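You operate a simulated robot arm through the tools that you are given. There is no shell and no other tool. Be economical: measure what you need, move in short steps, check, and stop when the job is done.

Carry out the task below with a simulated robot arm. There is one attempt and no reset: what you move stays moved.

Task
Put one of the bronze studs from the steel table top on top of the spare roller there.

It is judged by the outcome, as a careful person would: the job done as asked, and still so three seconds after it is handed in. It fails if anything else is knocked over, pushed out of place, dropped, spilled or broken.

Robot
A 6-joint arm with a two-finger parallel gripper, fixed in place. Base frame: the origin is at the foot of the arm, x ahead of it, y to its left, z up; the work surface is at about z = 0. Units: m, degrees, N and s.
With the tool pointing down near the work surface it reaches from about 0.18 to 0.46 m from the base axis. Its first joint turns from -70.0 to 70.0 degrees. Payload 1.9 kg.
The TCP is the grasp point between the finger pads, 0.023 m short of the fingertips. In the tool frame z runs along the fingers and y along their closing line. The gripper opens to 0.094 m. The fingers are 0.038 m wide and 0.01 m thick; the gripper's body (0.054 by 0.096 m) begins 0.039 m behind the TCP.
Orientation is that of the tool frame in the base frame, as a unit quaternion [x, y, z, w]. With the fingers straight down and closing along the base's y, the tool's x points along the base's -x, its y along +y and its z along -z.

Tools
- The arm moves only by the tool apply_moves. Its argument "rows" is a list that holds one entry, the list of rows, each a list of 5 numbers: the shift along the tool's x, y, z in units of 300 mm (1.0 is 300 mm), then the turn about the tool's z in units of 60 degrees (1.0 is 60 degrees), then the opening, from 0 (shut) to 1 (fully open). In form: [[[x, y, z, spin, fingers], ...]]. A call has 1 to 10 rows; each row is the pose to reach, as a shift and turn from the pose commanded when the call began, along the tool's axes at that moment. A call with a number of a shift or a turn outside -1 to 1 is refused whole. A row lasts 0.2 s, in which the tool goes at most 0.05 m and 8.6 degrees; a call with a longer step from one row to the next is refused whole, and so is a gripper value outside its range. A pose out of reach is approached as far as the arm can. The call stops where the force on the tool passes 40 N (or 10 N more than at its start, if that is more) or the arm is blocked; 0.2 s more then pass. The fingers move at their own pace (about 0.108 m/s each) and stop on an object; they squeeze with about 34 N. The grip force told is the motor's: it shows also when the fingers shut on nothing. Time passes only in rows, and 0.2 s behind the last, so rows that repeat a pose let the fingers close. The reply holds the time, the measured pose of the TCP, the force on the tool along the base axes, the opening and the grip force, in the units named above and with some noise, and new pictures: "views" is both (left out), scene, wrist or none.
- Cameras (640 x 400 px; columns grow to the right, rows downward): "scene" is fixed at [0.0473, 0.3051, 0.4232]; the picture's right is [-0.84, -0.55, 0.00], its down [-0.30, 0.46, -0.83] and it looks along [0.45, -0.70, -0.55] (base axes); focal length 250 px, centre (320, 200). "wrist" rides on the gripper at [0.086, 0.016, -0.074] in the tool frame; the picture's right is [-0.18, 0.98, 0.00], its down [-0.58, -0.11, -0.81] and it looks along [-0.79, -0.15, 0.59] (tool axes); focal length 243 px, centre (320, 200). There is no depth. A picture from a camera that has moved, and an enlarged one, comes with that camera's place and axes in the base frame and with its lens.
- enlarge(camera, box): a new picture of the part [left, top, right, bottom] of that camera's present view, enlarged. No time passes.
- sign_off(): hands the job in; it is judged then, once.

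Go step by step. Nothing tells you positions but the pictures and the camera data: compare them with the known pose of the tool, close in by small moves and look again before you grip or let go. The budget is 90 turns and 170 pictures, counting those below and the enlarged ones. Unless the task says otherwise, let go and move clear before handing in, and close with one line.

The tools are called as name(argument=value, ...) on one line, values as JSON. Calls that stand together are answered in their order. apply_moves: Moves the arm, as the interface text tells. Its arguments: {"type":"object","properties":{"rows":{"type":"array"},"views":{"type":"string","enum":["both","scene","wrist","none"]}},"required":["rows"]} The other tools are called the same way: enlarge (camera, box) takes an enlarged picture of a part of a camera's view; sign_off () hands the job in.

At the start:

```text
time: 0.0
tcp_pos: [0.2777, 0.0401, 0.3052]
tcp_rot: [-0.001, 1.0, -0.001, 0.0]
force: [0.3, -0.1, -0.6]
opening: 0.094
finger_force: 0.0
```

scene: 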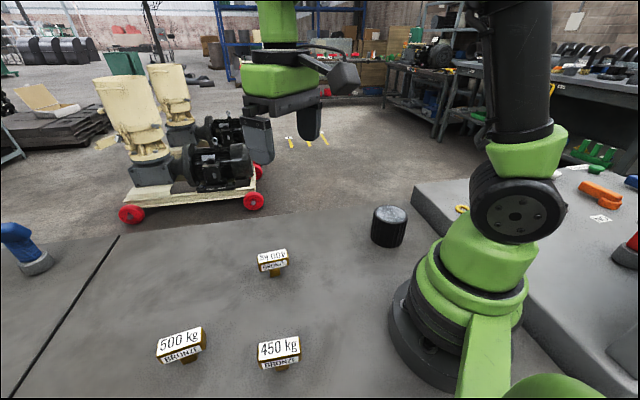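
wrist: 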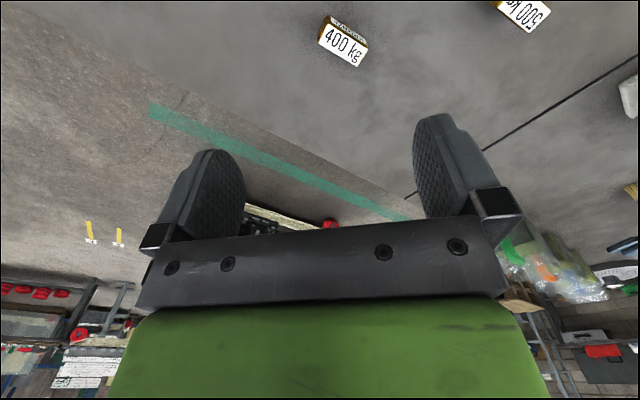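

I see three labelled block-like studs and a dark cylinder (probably the spare roller). I'll take closer looks first.

enlarge(camera="scene", box=[140, 230, 340, 380])

enlarge(camera="scene", box=[330, 180, 450, 260])

enlarge(camera="scene", box=[0, 200, 160, 300])

```text
2.67 times, centred on (240, 305) of scene
camera zoom: at [0.0473, 0.3051, 0.4232], right [-0.84, -0.55, 0.0], down [-0.3, 0.46, -0.83], along [0.45, -0.7, -0.55], focal length 667 px, centre (533, -80)
```

zoom: 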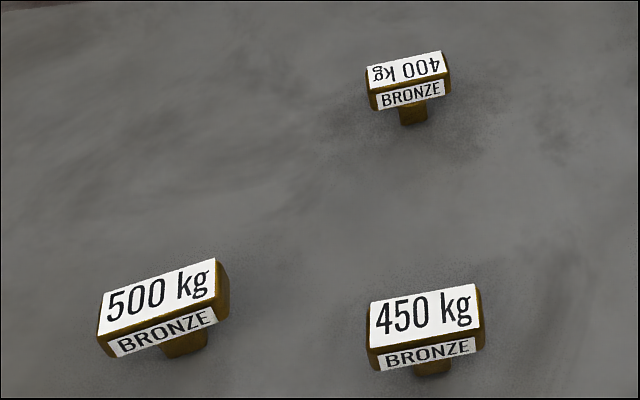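

```text
5.00 times, centred on (390, 220) of scene
camera zoom: at [0.0473, 0.3051, 0.4232], right [-0.84, -0.55, 0.0], down [-0.3, 0.46, -0.83], along [0.45, -0.7, -0.55], focal length 1250 px, centre (-30, 100)
```

zoom: 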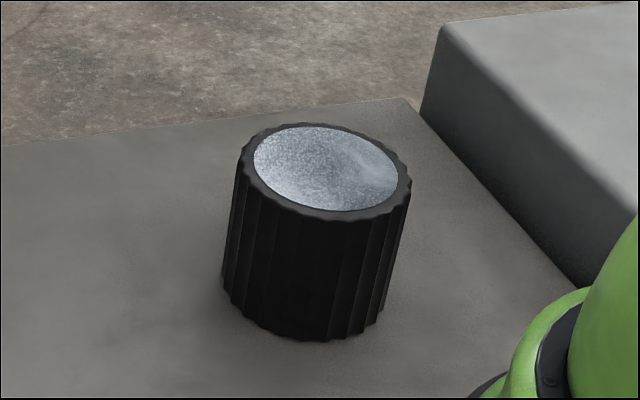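

```text
4.00 times, centred on (80, 250) of scene
camera zoom: at [0.0473, 0.3051, 0.4232], right [-0.84, -0.55, 0.0], down [-0.3, 0.46, -0.83], along [0.45, -0.7, -0.55], focal length 1000 px, centre (1280, 0)
```

zoom: 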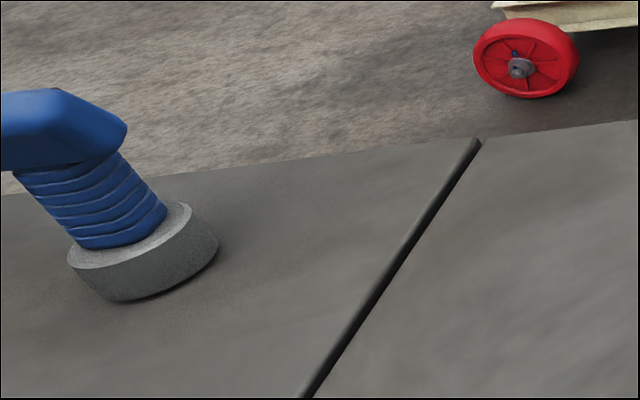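

The pieces are all T-shaped bronze studs. I take the "400 kg" stud to be at (0.318, 0.060), its top near z 0.045 and its long side along about 45°. The roller is near (0.16, -0.187), about 0.07 high. I'll go above the stud, turned to close across its short side.

apply_moves(rows=[[[-0.022, 0.011, 0.08, -0.125, 1], [-0.044, 0.022, 0.16, -0.25, 1], [-0.067, 0.033, 0.24, -0.375, 1], [-0.089, 0.044, 0.32, -0.5, 1], [-0.111, 0.056, 0.4, -0.625, 1], [-0.133, 0.067, 0.483, -0.75, 1], [-0.133, 0.067, 0.483, -0.75, 1]]])

```text
time: 1.6
tcp_pos: [0.3189, 0.0602, 0.1602]
tcp_rot: [-0.383, 0.924, 0.0, 0.001]
force: [-0.4, -0.3, 0.0]
opening: 0.0939
finger_force: 0.1
camera wrist: at [0.2459, 0.0109, 0.2345], right [-0.57, 0.82, 0.0], down [0.49, 0.33, 0.81], along [0.66, 0.46, -0.59], focal length 243 px, centre (320, 200)
```

scene: 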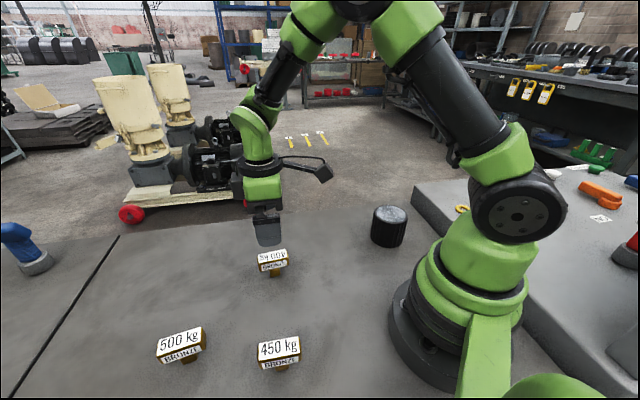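
wrist: 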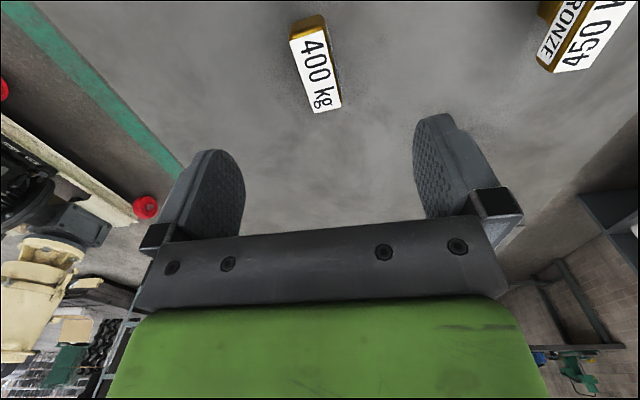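

The stud sits nearly under the tool, about 5 mm further along tool -x and a few degrees more turned. I correct that, descend partway and check.

apply_moves(rows=[[[-0.013, 0, 0.1, -0.08, 1], [-0.013, 0, 0.2, -0.08, 1], [-0.013, 0, 0.25, -0.08, 1], [-0.013, 0, 0.25, -0.08, 1]]])

enlarge(camera="scene", box=[210, 200, 330, 290])

```text
time: 2.6
tcp_pos: [0.3203, 0.0631, 0.0844]
tcp_rot: [-0.421, 0.907, 0.001, 0.0]
force: [0.3, 0.2, -0.2]
opening: 0.0939
finger_force: 0.1
camera wrist: at [0.2526, 0.0085, 0.1591], right [-0.63, 0.77, 0.0], down [0.46, 0.37, 0.81], along [0.63, 0.51, -0.59], focal length 243 px, centre (320, 200)
```

scene: 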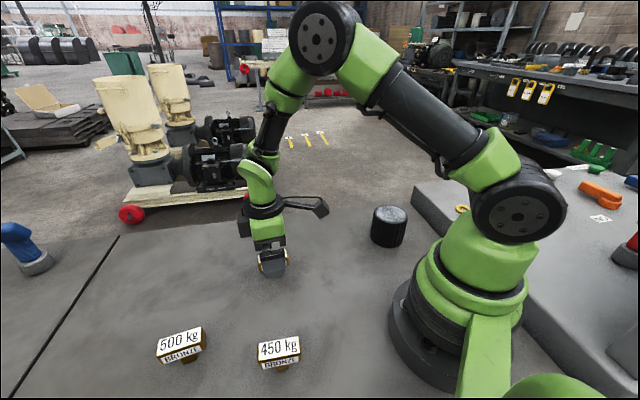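
wrist: 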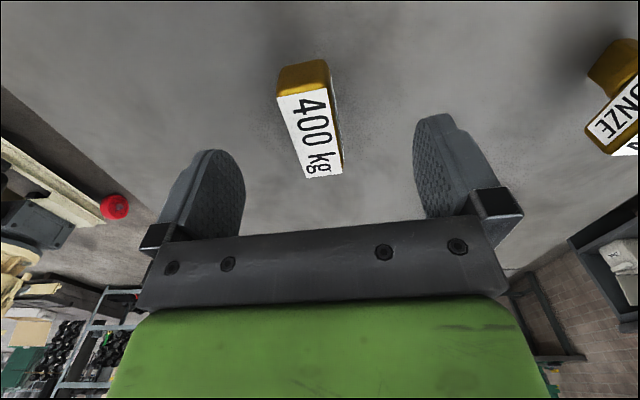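

```text
4.44 times, centred on (270, 245) of scene
camera zoom: at [0.0473, 0.3051, 0.4232], right [-0.84, -0.55, 0.0], down [-0.3, 0.46, -0.83], along [0.45, -0.7, -0.55], focal length 1112 px, centre (542, 0)
```

zoom: 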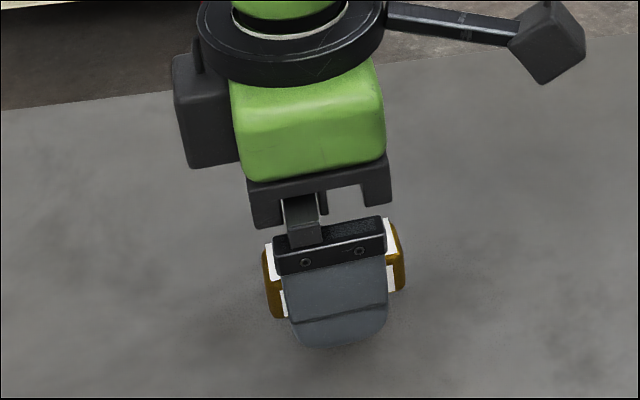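

The turn now matches, and the stud's middle is about 5 mm further out along the long side. I descend to z 0.035, around the head, and close.

apply_moves(rows=[[[-0.015, 0, 0.06, 0, 1], [-0.015, 0, 0.12, 0, 1], [-0.015, 0, 0.165, 0, 1], [-0.015, 0, 0.165, 0, 1]]])

enlarge(camera="scene", box=[210, 220, 330, 310])

```text
time: 3.6
tcp_pos: [0.3237, 0.0659, 0.0345]
tcp_rot: [-0.421, 0.907, 0.0, 0.0]
force: [0.3, 0.4, -0.2]
opening: 0.094
finger_force: 0.1
camera wrist: at [0.256, 0.0115, 0.1099], right [-0.63, 0.78, 0.0], down [0.46, 0.37, 0.81], along [0.63, 0.51, -0.59], focal length 243 px, centre (320, 200)
```

scene: 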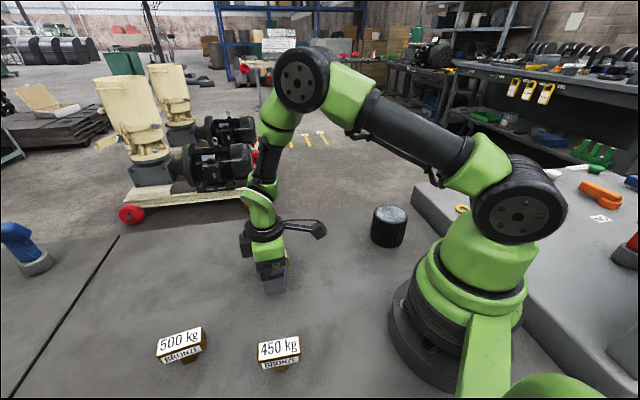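
wrist: 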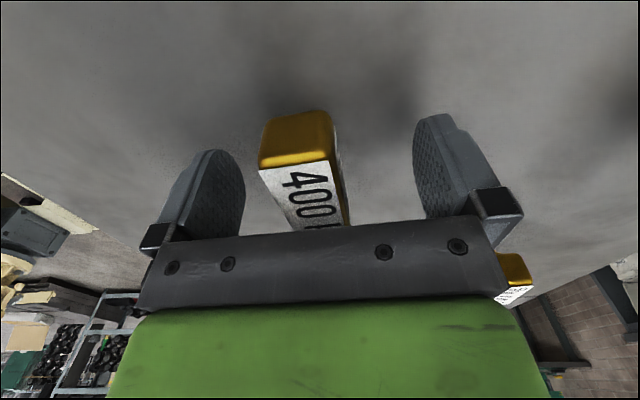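

```text
4.44 times, centred on (270, 265) of scene
camera zoom: at [0.0473, 0.3051, 0.4232], right [-0.84, -0.55, 0.0], down [-0.3, 0.46, -0.83], along [0.45, -0.7, -0.55], focal length 1112 px, centre (542, -89)
```

zoom: 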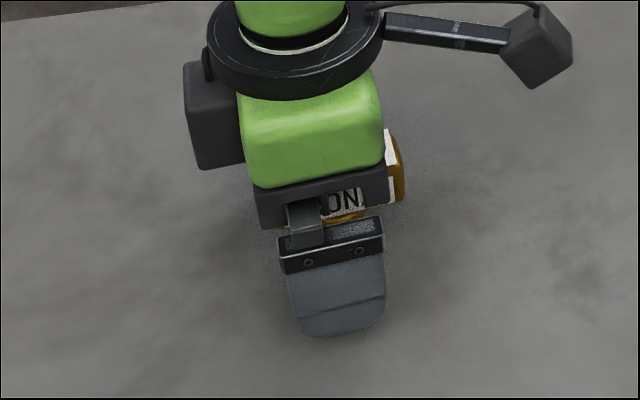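

From two wrist views I now put the head at z 0.03–0.055, centred on the TCP sideways. I rise 8 mm to meet mid-head, then close gradually.

apply_moves(rows=[[[0, 0, -0.025, 0, 1], [0, 0, -0.025, 0, 0.7], [0, 0, -0.025, 0, 0.5], [0, 0, -0.025, 0, 0.4], [0, 0, -0.025, 0, 0.3], [0, 0, -0.025, 0, 0.2], [0, 0, -0.025, 0, 0.0], [0, 0, -0.025, 0, 0.0], [0, 0, -0.025, 0, 0.0]]])

enlarge(camera="scene", box=[210, 220, 330, 310])

```text
time: 5.6
tcp_pos: [0.3239, 0.0659, 0.0423]
tcp_rot: [-0.421, 0.907, 0.0, 0.0]
force: [-1.5, 1.1, 3.8]
opening: 0.0257
finger_force: 33.6
camera wrist: at [0.2561, 0.0111, 0.1174], right [-0.63, 0.77, 0.0], down [0.46, 0.37, 0.81], along [0.62, 0.51, -0.59], focal length 243 px, centre (320, 200)
```

scene: 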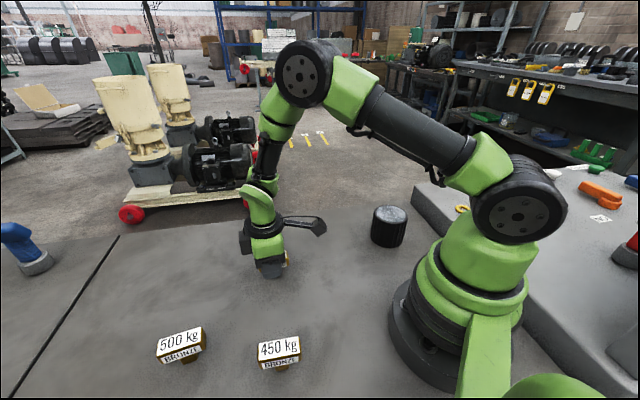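
wrist: 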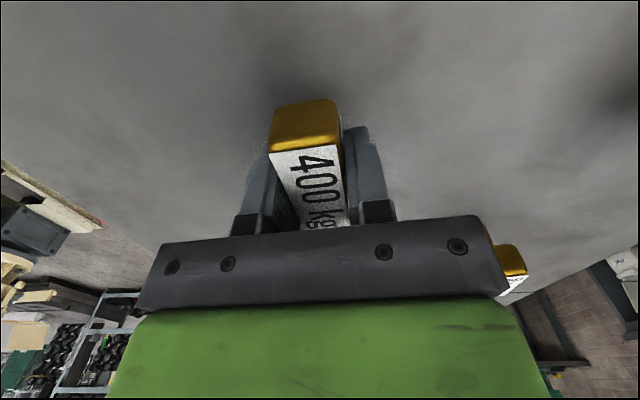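

```text
4.44 times, centred on (270, 265) of scene
camera zoom: at [0.0473, 0.3051, 0.4232], right [-0.84, -0.55, 0.0], down [-0.3, 0.46, -0.83], along [0.45, -0.7, -0.55], focal length 1112 px, centre (542, -89)
```

zoom: 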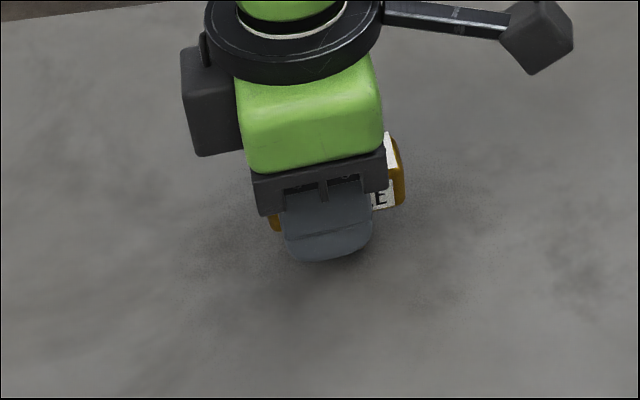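

The stud is gripped, 26 mm across. I lift slowly and read the load.

apply_moves(rows=[[[0, 0, -0.03, 0, 0], [0, 0, -0.08, 0, 0], [0, 0, -0.2, 0, 0], [0, 0, -0.33, 0, 0], [0, 0, -0.4, 0, 0], [0, 0, -0.4, 0, 0]]])

enlarge(camera="scene", box=[190, 160, 350, 280])

```text
time: 7.0
tcp_pos: [0.3243, 0.0656, 0.1625]
tcp_rot: [-0.422, 0.907, 0.0, 0.001]
force: [0.0, 0.0, -1.4]
opening: 0.0259
finger_force: 34.1
camera wrist: at [0.255, 0.011, 0.2376], right [-0.63, 0.77, 0.0], down [0.46, 0.37, 0.81], along [0.62, 0.51, -0.59], focal length 243 px, centre (320, 200)
```

scene: 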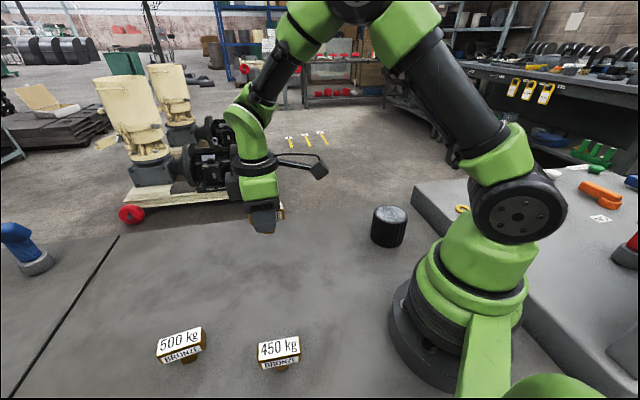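
wrist: 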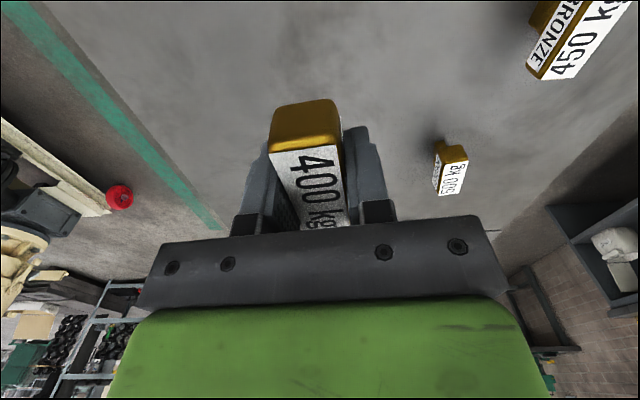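

```text
3.33 times, centred on (270, 220) of scene
camera zoom: at [0.0473, 0.3051, 0.4232], right [-0.84, -0.55, 0.0], down [-0.3, 0.46, -0.83], along [0.45, -0.7, -0.55], focal length 834 px, centre (487, 133)
```

zoom: 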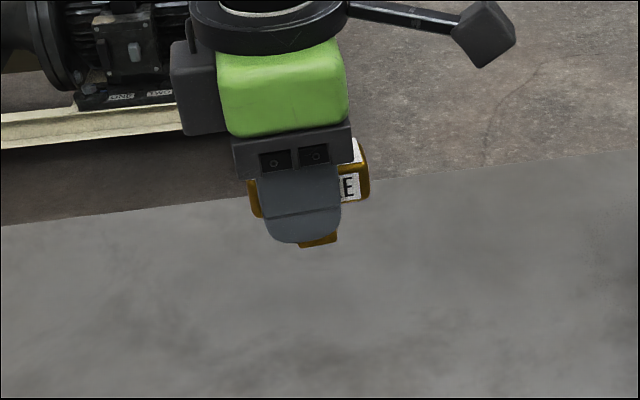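

The stud came up cleanly with a small load, about 0.1 kg, and its foot is 42 mm below the TCP. I now carry it high (z 0.2) towards the roller, turning along with the arm.

apply_moves(rows=[[[0.03, -0.004, -0.08, 0.05, 0], [0.12, -0.015, -0.125, 0.15, 0], [0.24, -0.03, -0.125, 0.25, 0], [0.36, -0.046, -0.125, 0.36, 0], [0.48, -0.061, -0.125, 0.48, 0], [0.6, -0.076, -0.125, 0.6, 0], [0.72, -0.091, -0.125, 0.72, 0], [0.83, -0.105, -0.125, 0.82, 0], [0.937, -0.119, -0.125, 0.9, 0], [0.937, -0.119, -0.125, 0.9, 0]]])

enlarge(camera="scene", box=[320, 120, 480, 260])

```text
time: 9.2
tcp_pos: [0.1698, -0.1715, 0.2018]
tcp_rot: [0.036, 0.999, 0.0, -0.001]
force: [-0.1, -0.2, -1.0]
opening: 0.0256
finger_force: 34.0
camera wrist: at [0.0844, -0.1483, 0.2754], right [0.26, 0.97, 0.0], down [0.57, -0.15, 0.81], along [0.78, -0.21, -0.59], focal length 243 px, centre (320, 200)
```

scene: 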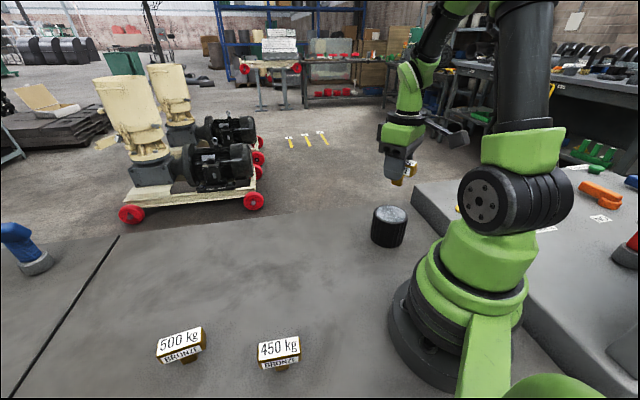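
wrist: 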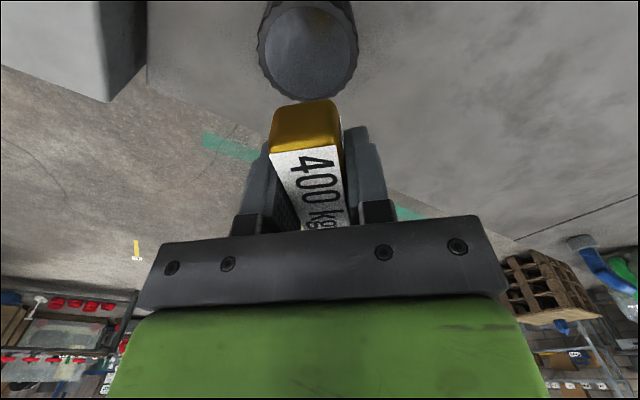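

```text
2.86 times, centred on (400, 190) of scene
camera zoom: at [0.0473, 0.3051, 0.4232], right [-0.84, -0.55, 0.0], down [-0.3, 0.46, -0.83], along [0.45, -0.7, -0.55], focal length 714 px, centre (91, 229)
```

zoom: 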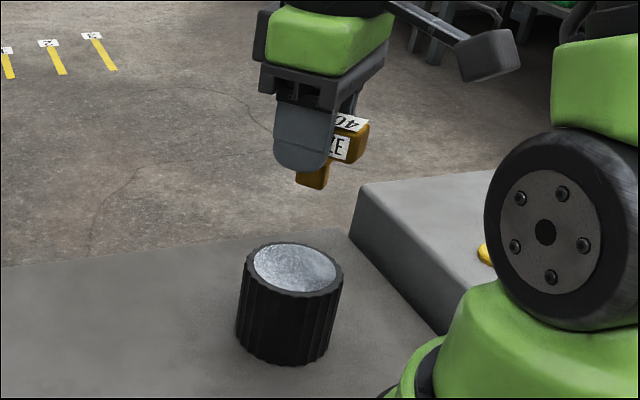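

The two views put the roller's top centre at about (0.161, -0.180, 0.075). I centre over it and come down, leaving the foot clear by nearly 2 cm.

apply_moves(rows=[[[0.028, -0.032, 0.03, 0, 0], [0.028, -0.032, 0.12, 0, 0], [0.028, -0.032, 0.2, 0, 0], [0.028, -0.032, 0.22, 0, 0], [0.028, -0.032, 0.22, 0, 0]]])

enlarge(camera="scene", box=[340, 150, 440, 260])

```text
time: 10.4
tcp_pos: [0.161, -0.1818, 0.1354]
tcp_rot: [0.037, 0.999, -0.001, 0.0]
force: [0.3, -0.7, -2.1]
opening: 0.0258
finger_force: 34.6
camera wrist: at [0.0755, -0.1575, 0.2095], right [0.26, 0.97, 0.0], down [0.57, -0.15, 0.81], along [0.78, -0.21, -0.59], focal length 243 px, centre (320, 200)
```

scene: 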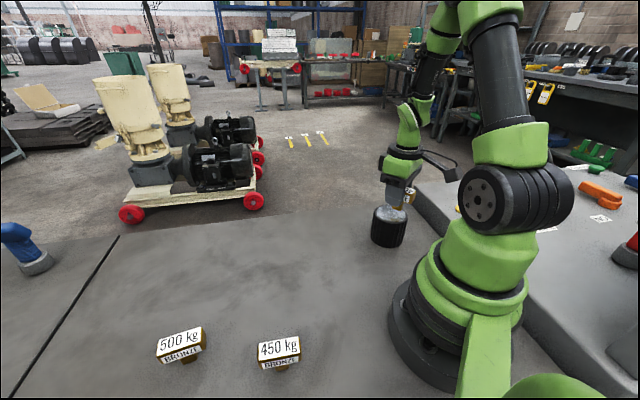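
wrist: 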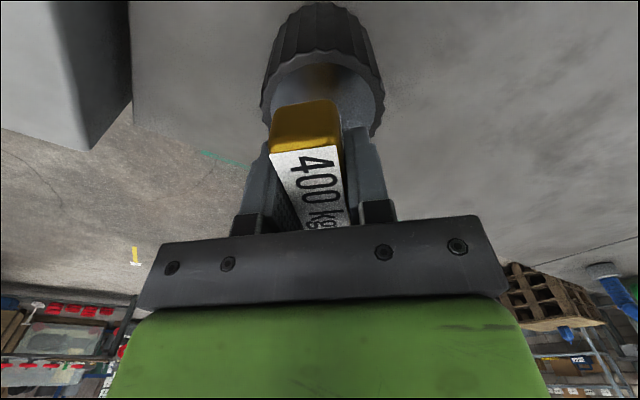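

```text
3.64 times, centred on (390, 205) of scene
camera zoom: at [0.0473, 0.3051, 0.4232], right [-0.84, -0.55, 0.0], down [-0.3, 0.46, -0.83], along [0.45, -0.7, -0.55], focal length 909 px, centre (66, 182)
```

zoom: 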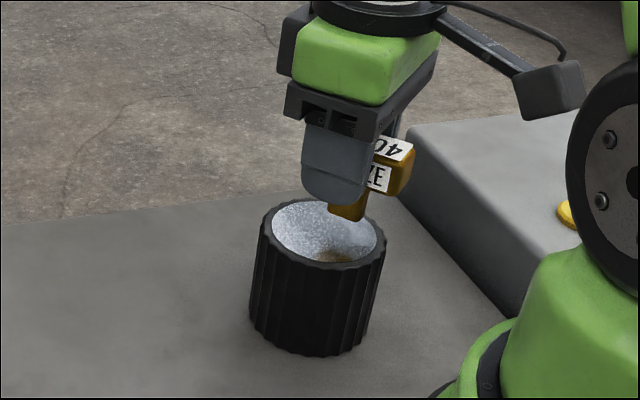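

The foot seems to be about 6 mm off the roller's middle towards the base, because the grip is a little off the stem along the head. I shift +x to centre the stem and lower by 1 cm.

apply_moves(rows=[[[-0.02, 0.007, 0, 0, 0], [-0.02, 0.007, 0.02, 0, 0], [-0.02, 0.007, 0.035, 0, 0], [-0.02, 0.007, 0.035, 0, 0]]])

enlarge(camera="scene", box=[360, 170, 420, 250])

enlarge(camera="wrist", box=[240, 0, 400, 160])

```text
time: 11.4
tcp_pos: [0.1673, -0.1791, 0.1252]
tcp_rot: [0.037, 0.999, -0.001, 0.0]
force: [-0.2, -0.4, -1.6]
opening: 0.0259
finger_force: 34.1
camera wrist: at [0.0818, -0.1558, 0.1988], right [0.26, 0.97, 0.0], down [0.57, -0.15, 0.81], along [0.78, -0.21, -0.59], focal length 243 px, centre (320, 200)
```

scene: 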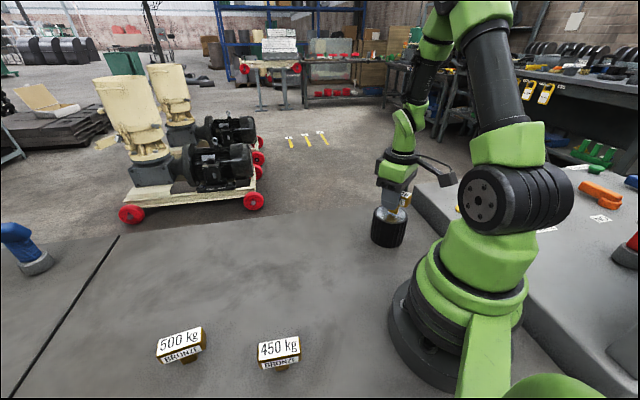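
wrist: 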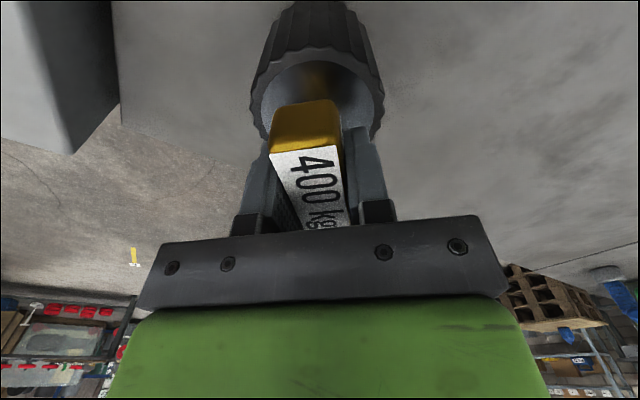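

```text
5.00 times, centred on (390, 210) of scene
camera zoom: at [0.0473, 0.3051, 0.4232], right [-0.84, -0.55, 0.0], down [-0.3, 0.46, -0.83], along [0.45, -0.7, -0.55], focal length 1250 px, centre (-30, 150)
```

zoom: 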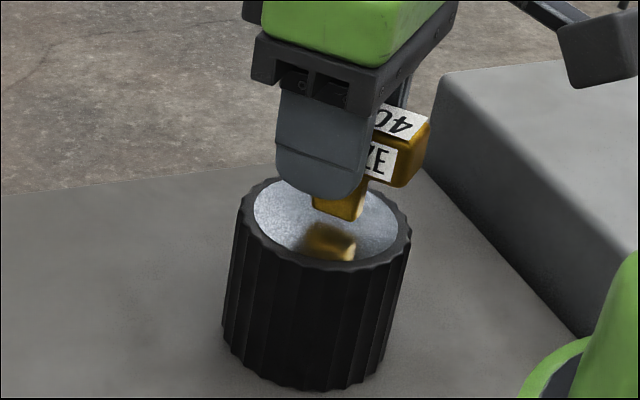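

```text
2.50 times, centred on (320, 80) of wrist
camera zoom: at [0.0818, -0.1558, 0.1988], right [0.26, 0.97, 0.0], down [0.57, -0.15, 0.81], along [0.78, -0.21, -0.59], focal length 606 px, centre (320, 500)
```

zoom: 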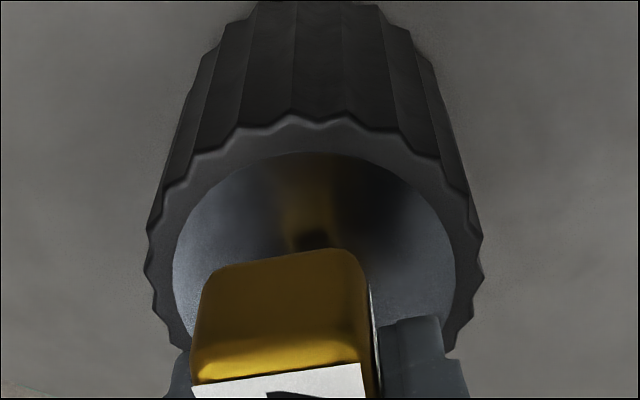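

The stem is nearly centred and hovers about 8 mm up. I nudge it 4 mm more and lower in small steps, watching the force.

apply_moves(rows=[[[-0.013, 0, 0, 0, 0], [-0.013, 0, 0.007, 0, 0], [-0.013, 0, 0.014, 0, 0], [-0.013, 0, 0.018, 0, 0], [-0.013, 0, 0.018, 0, 0]]])

enlarge(camera="scene", box=[360, 170, 420, 250])

```text
time: 12.6
tcp_pos: [0.1705, -0.1784, 0.119]
tcp_rot: [0.037, 0.999, 0.001, -0.001]
force: [0.1, -0.1, -1.9]
opening: 0.0255
finger_force: 33.8
camera wrist: at [0.0855, -0.1561, 0.1935], right [0.26, 0.97, 0.0], down [0.57, -0.15, 0.81], along [0.78, -0.21, -0.59], focal length 243 px, centre (320, 200)
```

scene: 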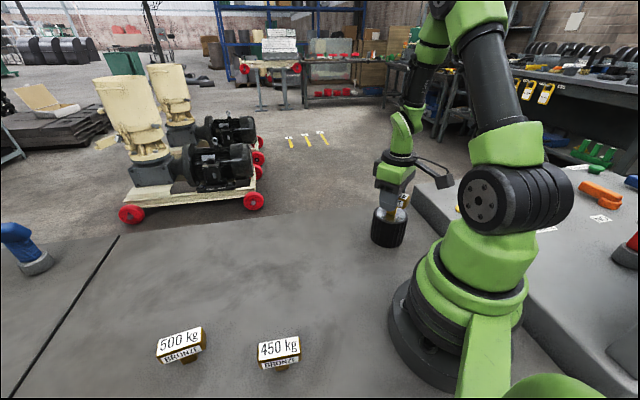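
wrist: 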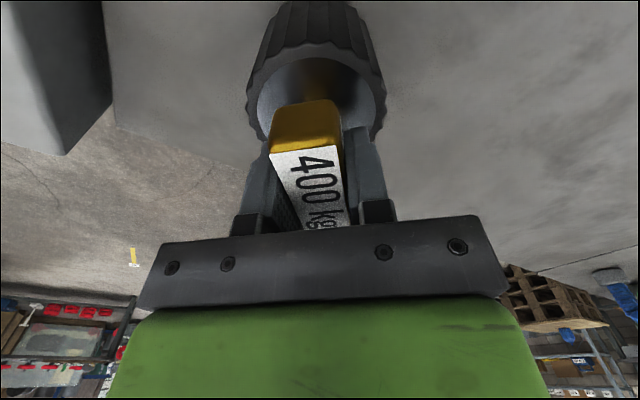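

```text
5.00 times, centred on (390, 210) of scene
camera zoom: at [0.0473, 0.3051, 0.4232], right [-0.84, -0.55, 0.0], down [-0.3, 0.46, -0.83], along [0.45, -0.7, -0.55], focal length 1250 px, centre (-30, 150)
```

zoom: 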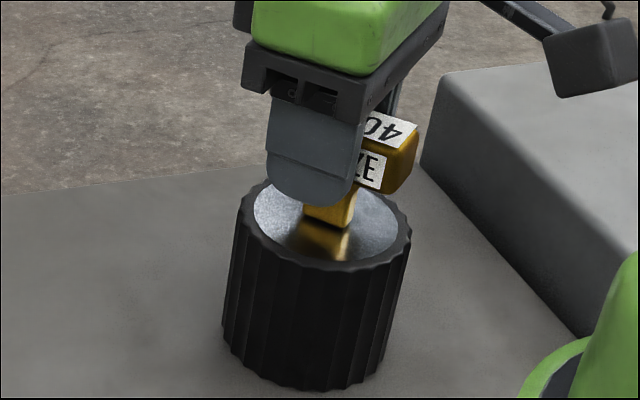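

The foot is centred and only 2–3 mm above the disc. I lower in 0.6 mm steps.

apply_moves(rows=[[[0, 0, 0.002, 0, 0], [0, 0, 0.004, 0, 0], [0, 0, 0.006, 0, 0], [0, 0, 0.006, 0, 0]]], views="none")

enlarge(camera="scene", box=[370, 190, 410, 220])

```text
time: 13.6
tcp_pos: [0.171, -0.1795, 0.1183]
tcp_rot: [0.037, 0.999, 0.0, 0.002]
force: [0.8, 4.9, 28.4]
opening: 0.0255
finger_force: 33.7
```

```text
13.33 times, centred on (390, 205) of scene
camera zoom: at [0.0473, 0.3051, 0.4231], right [-0.84, -0.55, 0.0], down [-0.3, 0.46, -0.83], along [0.45, -0.7, -0.55], focal length 3334 px, centre (-613, 133)
```

zoom: 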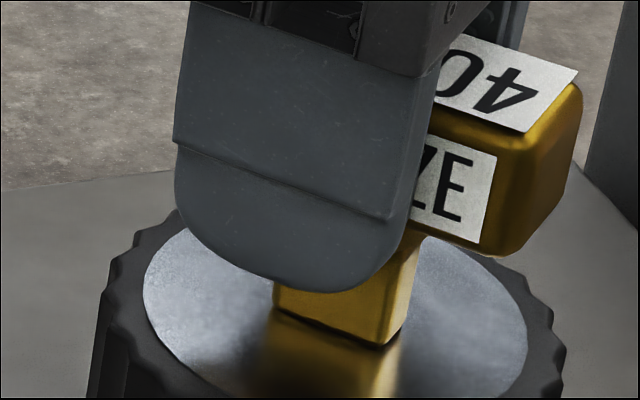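

It's in contact, pressing about 28 N. I back off just under 1 mm and read again before releasing.

apply_moves(rows=[[[0, 0, -0.001, 0, 0], [0, 0, -0.0025, 0, 0], [0, 0, -0.0025, 0, 0]]], views="none")

```text
time: 14.4
tcp_pos: [0.1697, -0.1798, 0.1182]
tcp_rot: [0.037, 0.999, 0.001, 0.0]
force: [0.4, 0.1, -0.5]
opening: 0.0256
finger_force: 34.1
```

The load is near zero, so the foot is just resting. I open the fingers slowly.

apply_moves(rows=[[[0, 0, 0, 0, 0.3], [0, 0, 0, 0, 0.4], [0, 0, 0, 0, 0.55], [0, 0, 0, 0, 0.7], [0, 0, 0, 0, 0.7]]])

enlarge(camera="scene", box=[360, 170, 420, 250])

```text
time: 15.6
tcp_pos: [0.1709, -0.1805, 0.1176]
tcp_rot: [0.037, 0.999, 0.0, 0.0]
force: [0.1, 0.0, -0.5]
opening: 0.0658
finger_force: 0.0
camera wrist: at [0.0852, -0.1563, 0.1923], right [0.26, 0.97, 0.0], down [0.57, -0.15, 0.81], along [0.78, -0.21, -0.59], focal length 243 px, centre (320, 200)
```

scene: 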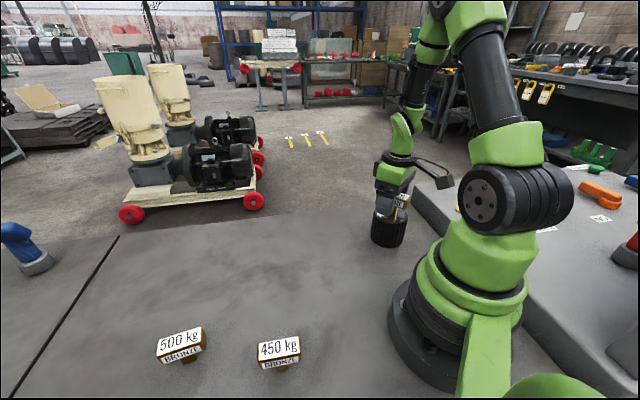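
wrist: 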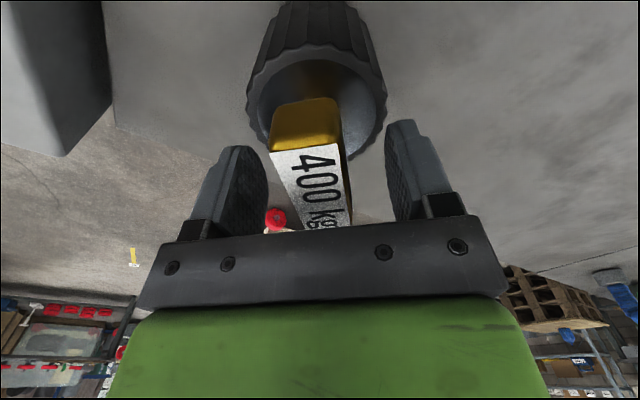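

```text
5.00 times, centred on (390, 210) of scene
camera zoom: at [0.0473, 0.3051, 0.4232], right [-0.84, -0.55, 0.0], down [-0.3, 0.46, -0.83], along [0.45, -0.7, -0.55], focal length 1250 px, centre (-30, 150)
```

zoom: 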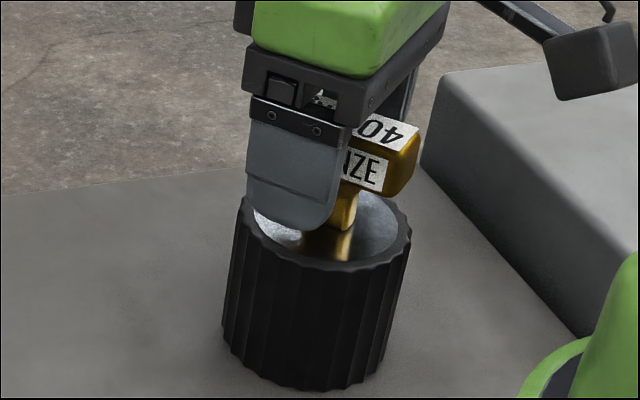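

The stud stands free between the open fingers. I rise straight up, clear of it.

apply_moves(rows=[[[0, 0, -0.03, 0, 0.75], [0, 0, -0.08, 0, 0.75], [0, 0, -0.16, 0, 0.75], [0, 0, -0.26, 0, 0.75], [0, 0, -0.35, 0, 0.75], [0, 0, -0.35, 0, 0.75]]])

enlarge(camera="scene", box=[360, 170, 420, 250])

```text
time: 17.0
tcp_pos: [0.1713, -0.1807, 0.2227]
tcp_rot: [0.036, 0.999, 0.0, 0.0]
force: [-0.3, -0.1, 0.1]
opening: 0.0704
finger_force: 0.1
camera wrist: at [0.0859, -0.1566, 0.298], right [0.26, 0.97, 0.0], down [0.57, -0.15, 0.81], along [0.78, -0.21, -0.59], focal length 243 px, centre (320, 200)
```

scene: 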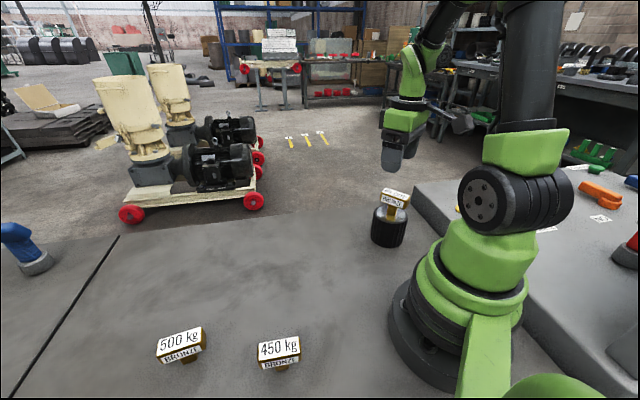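
wrist: 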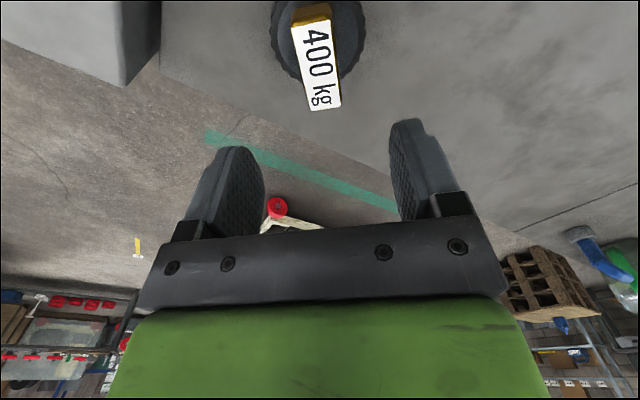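

```text
5.00 times, centred on (390, 210) of scene
camera zoom: at [0.0473, 0.3051, 0.4232], right [-0.84, -0.55, 0.0], down [-0.3, 0.46, -0.83], along [0.45, -0.7, -0.55], focal length 1250 px, centre (-30, 150)
```

zoom: 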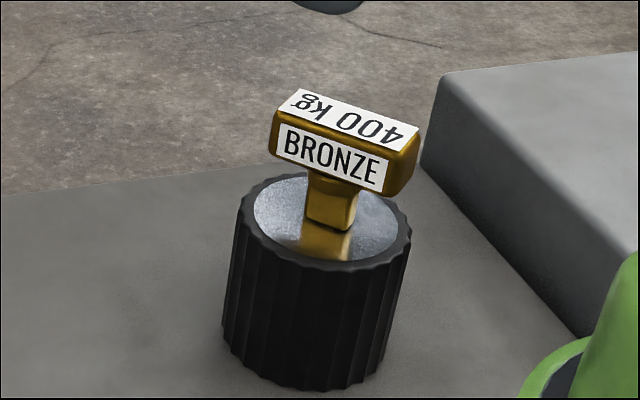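

The stud stands upright in the middle of the roller, the gripper is clear, and nothing else has moved. I hand the job in.

sign_off()

```text
The job is handed in.
```

The bronze stud labelled "400 kg" now stands upright on top of the spare roller, the gripper is clear of it, and nothing else was moved.
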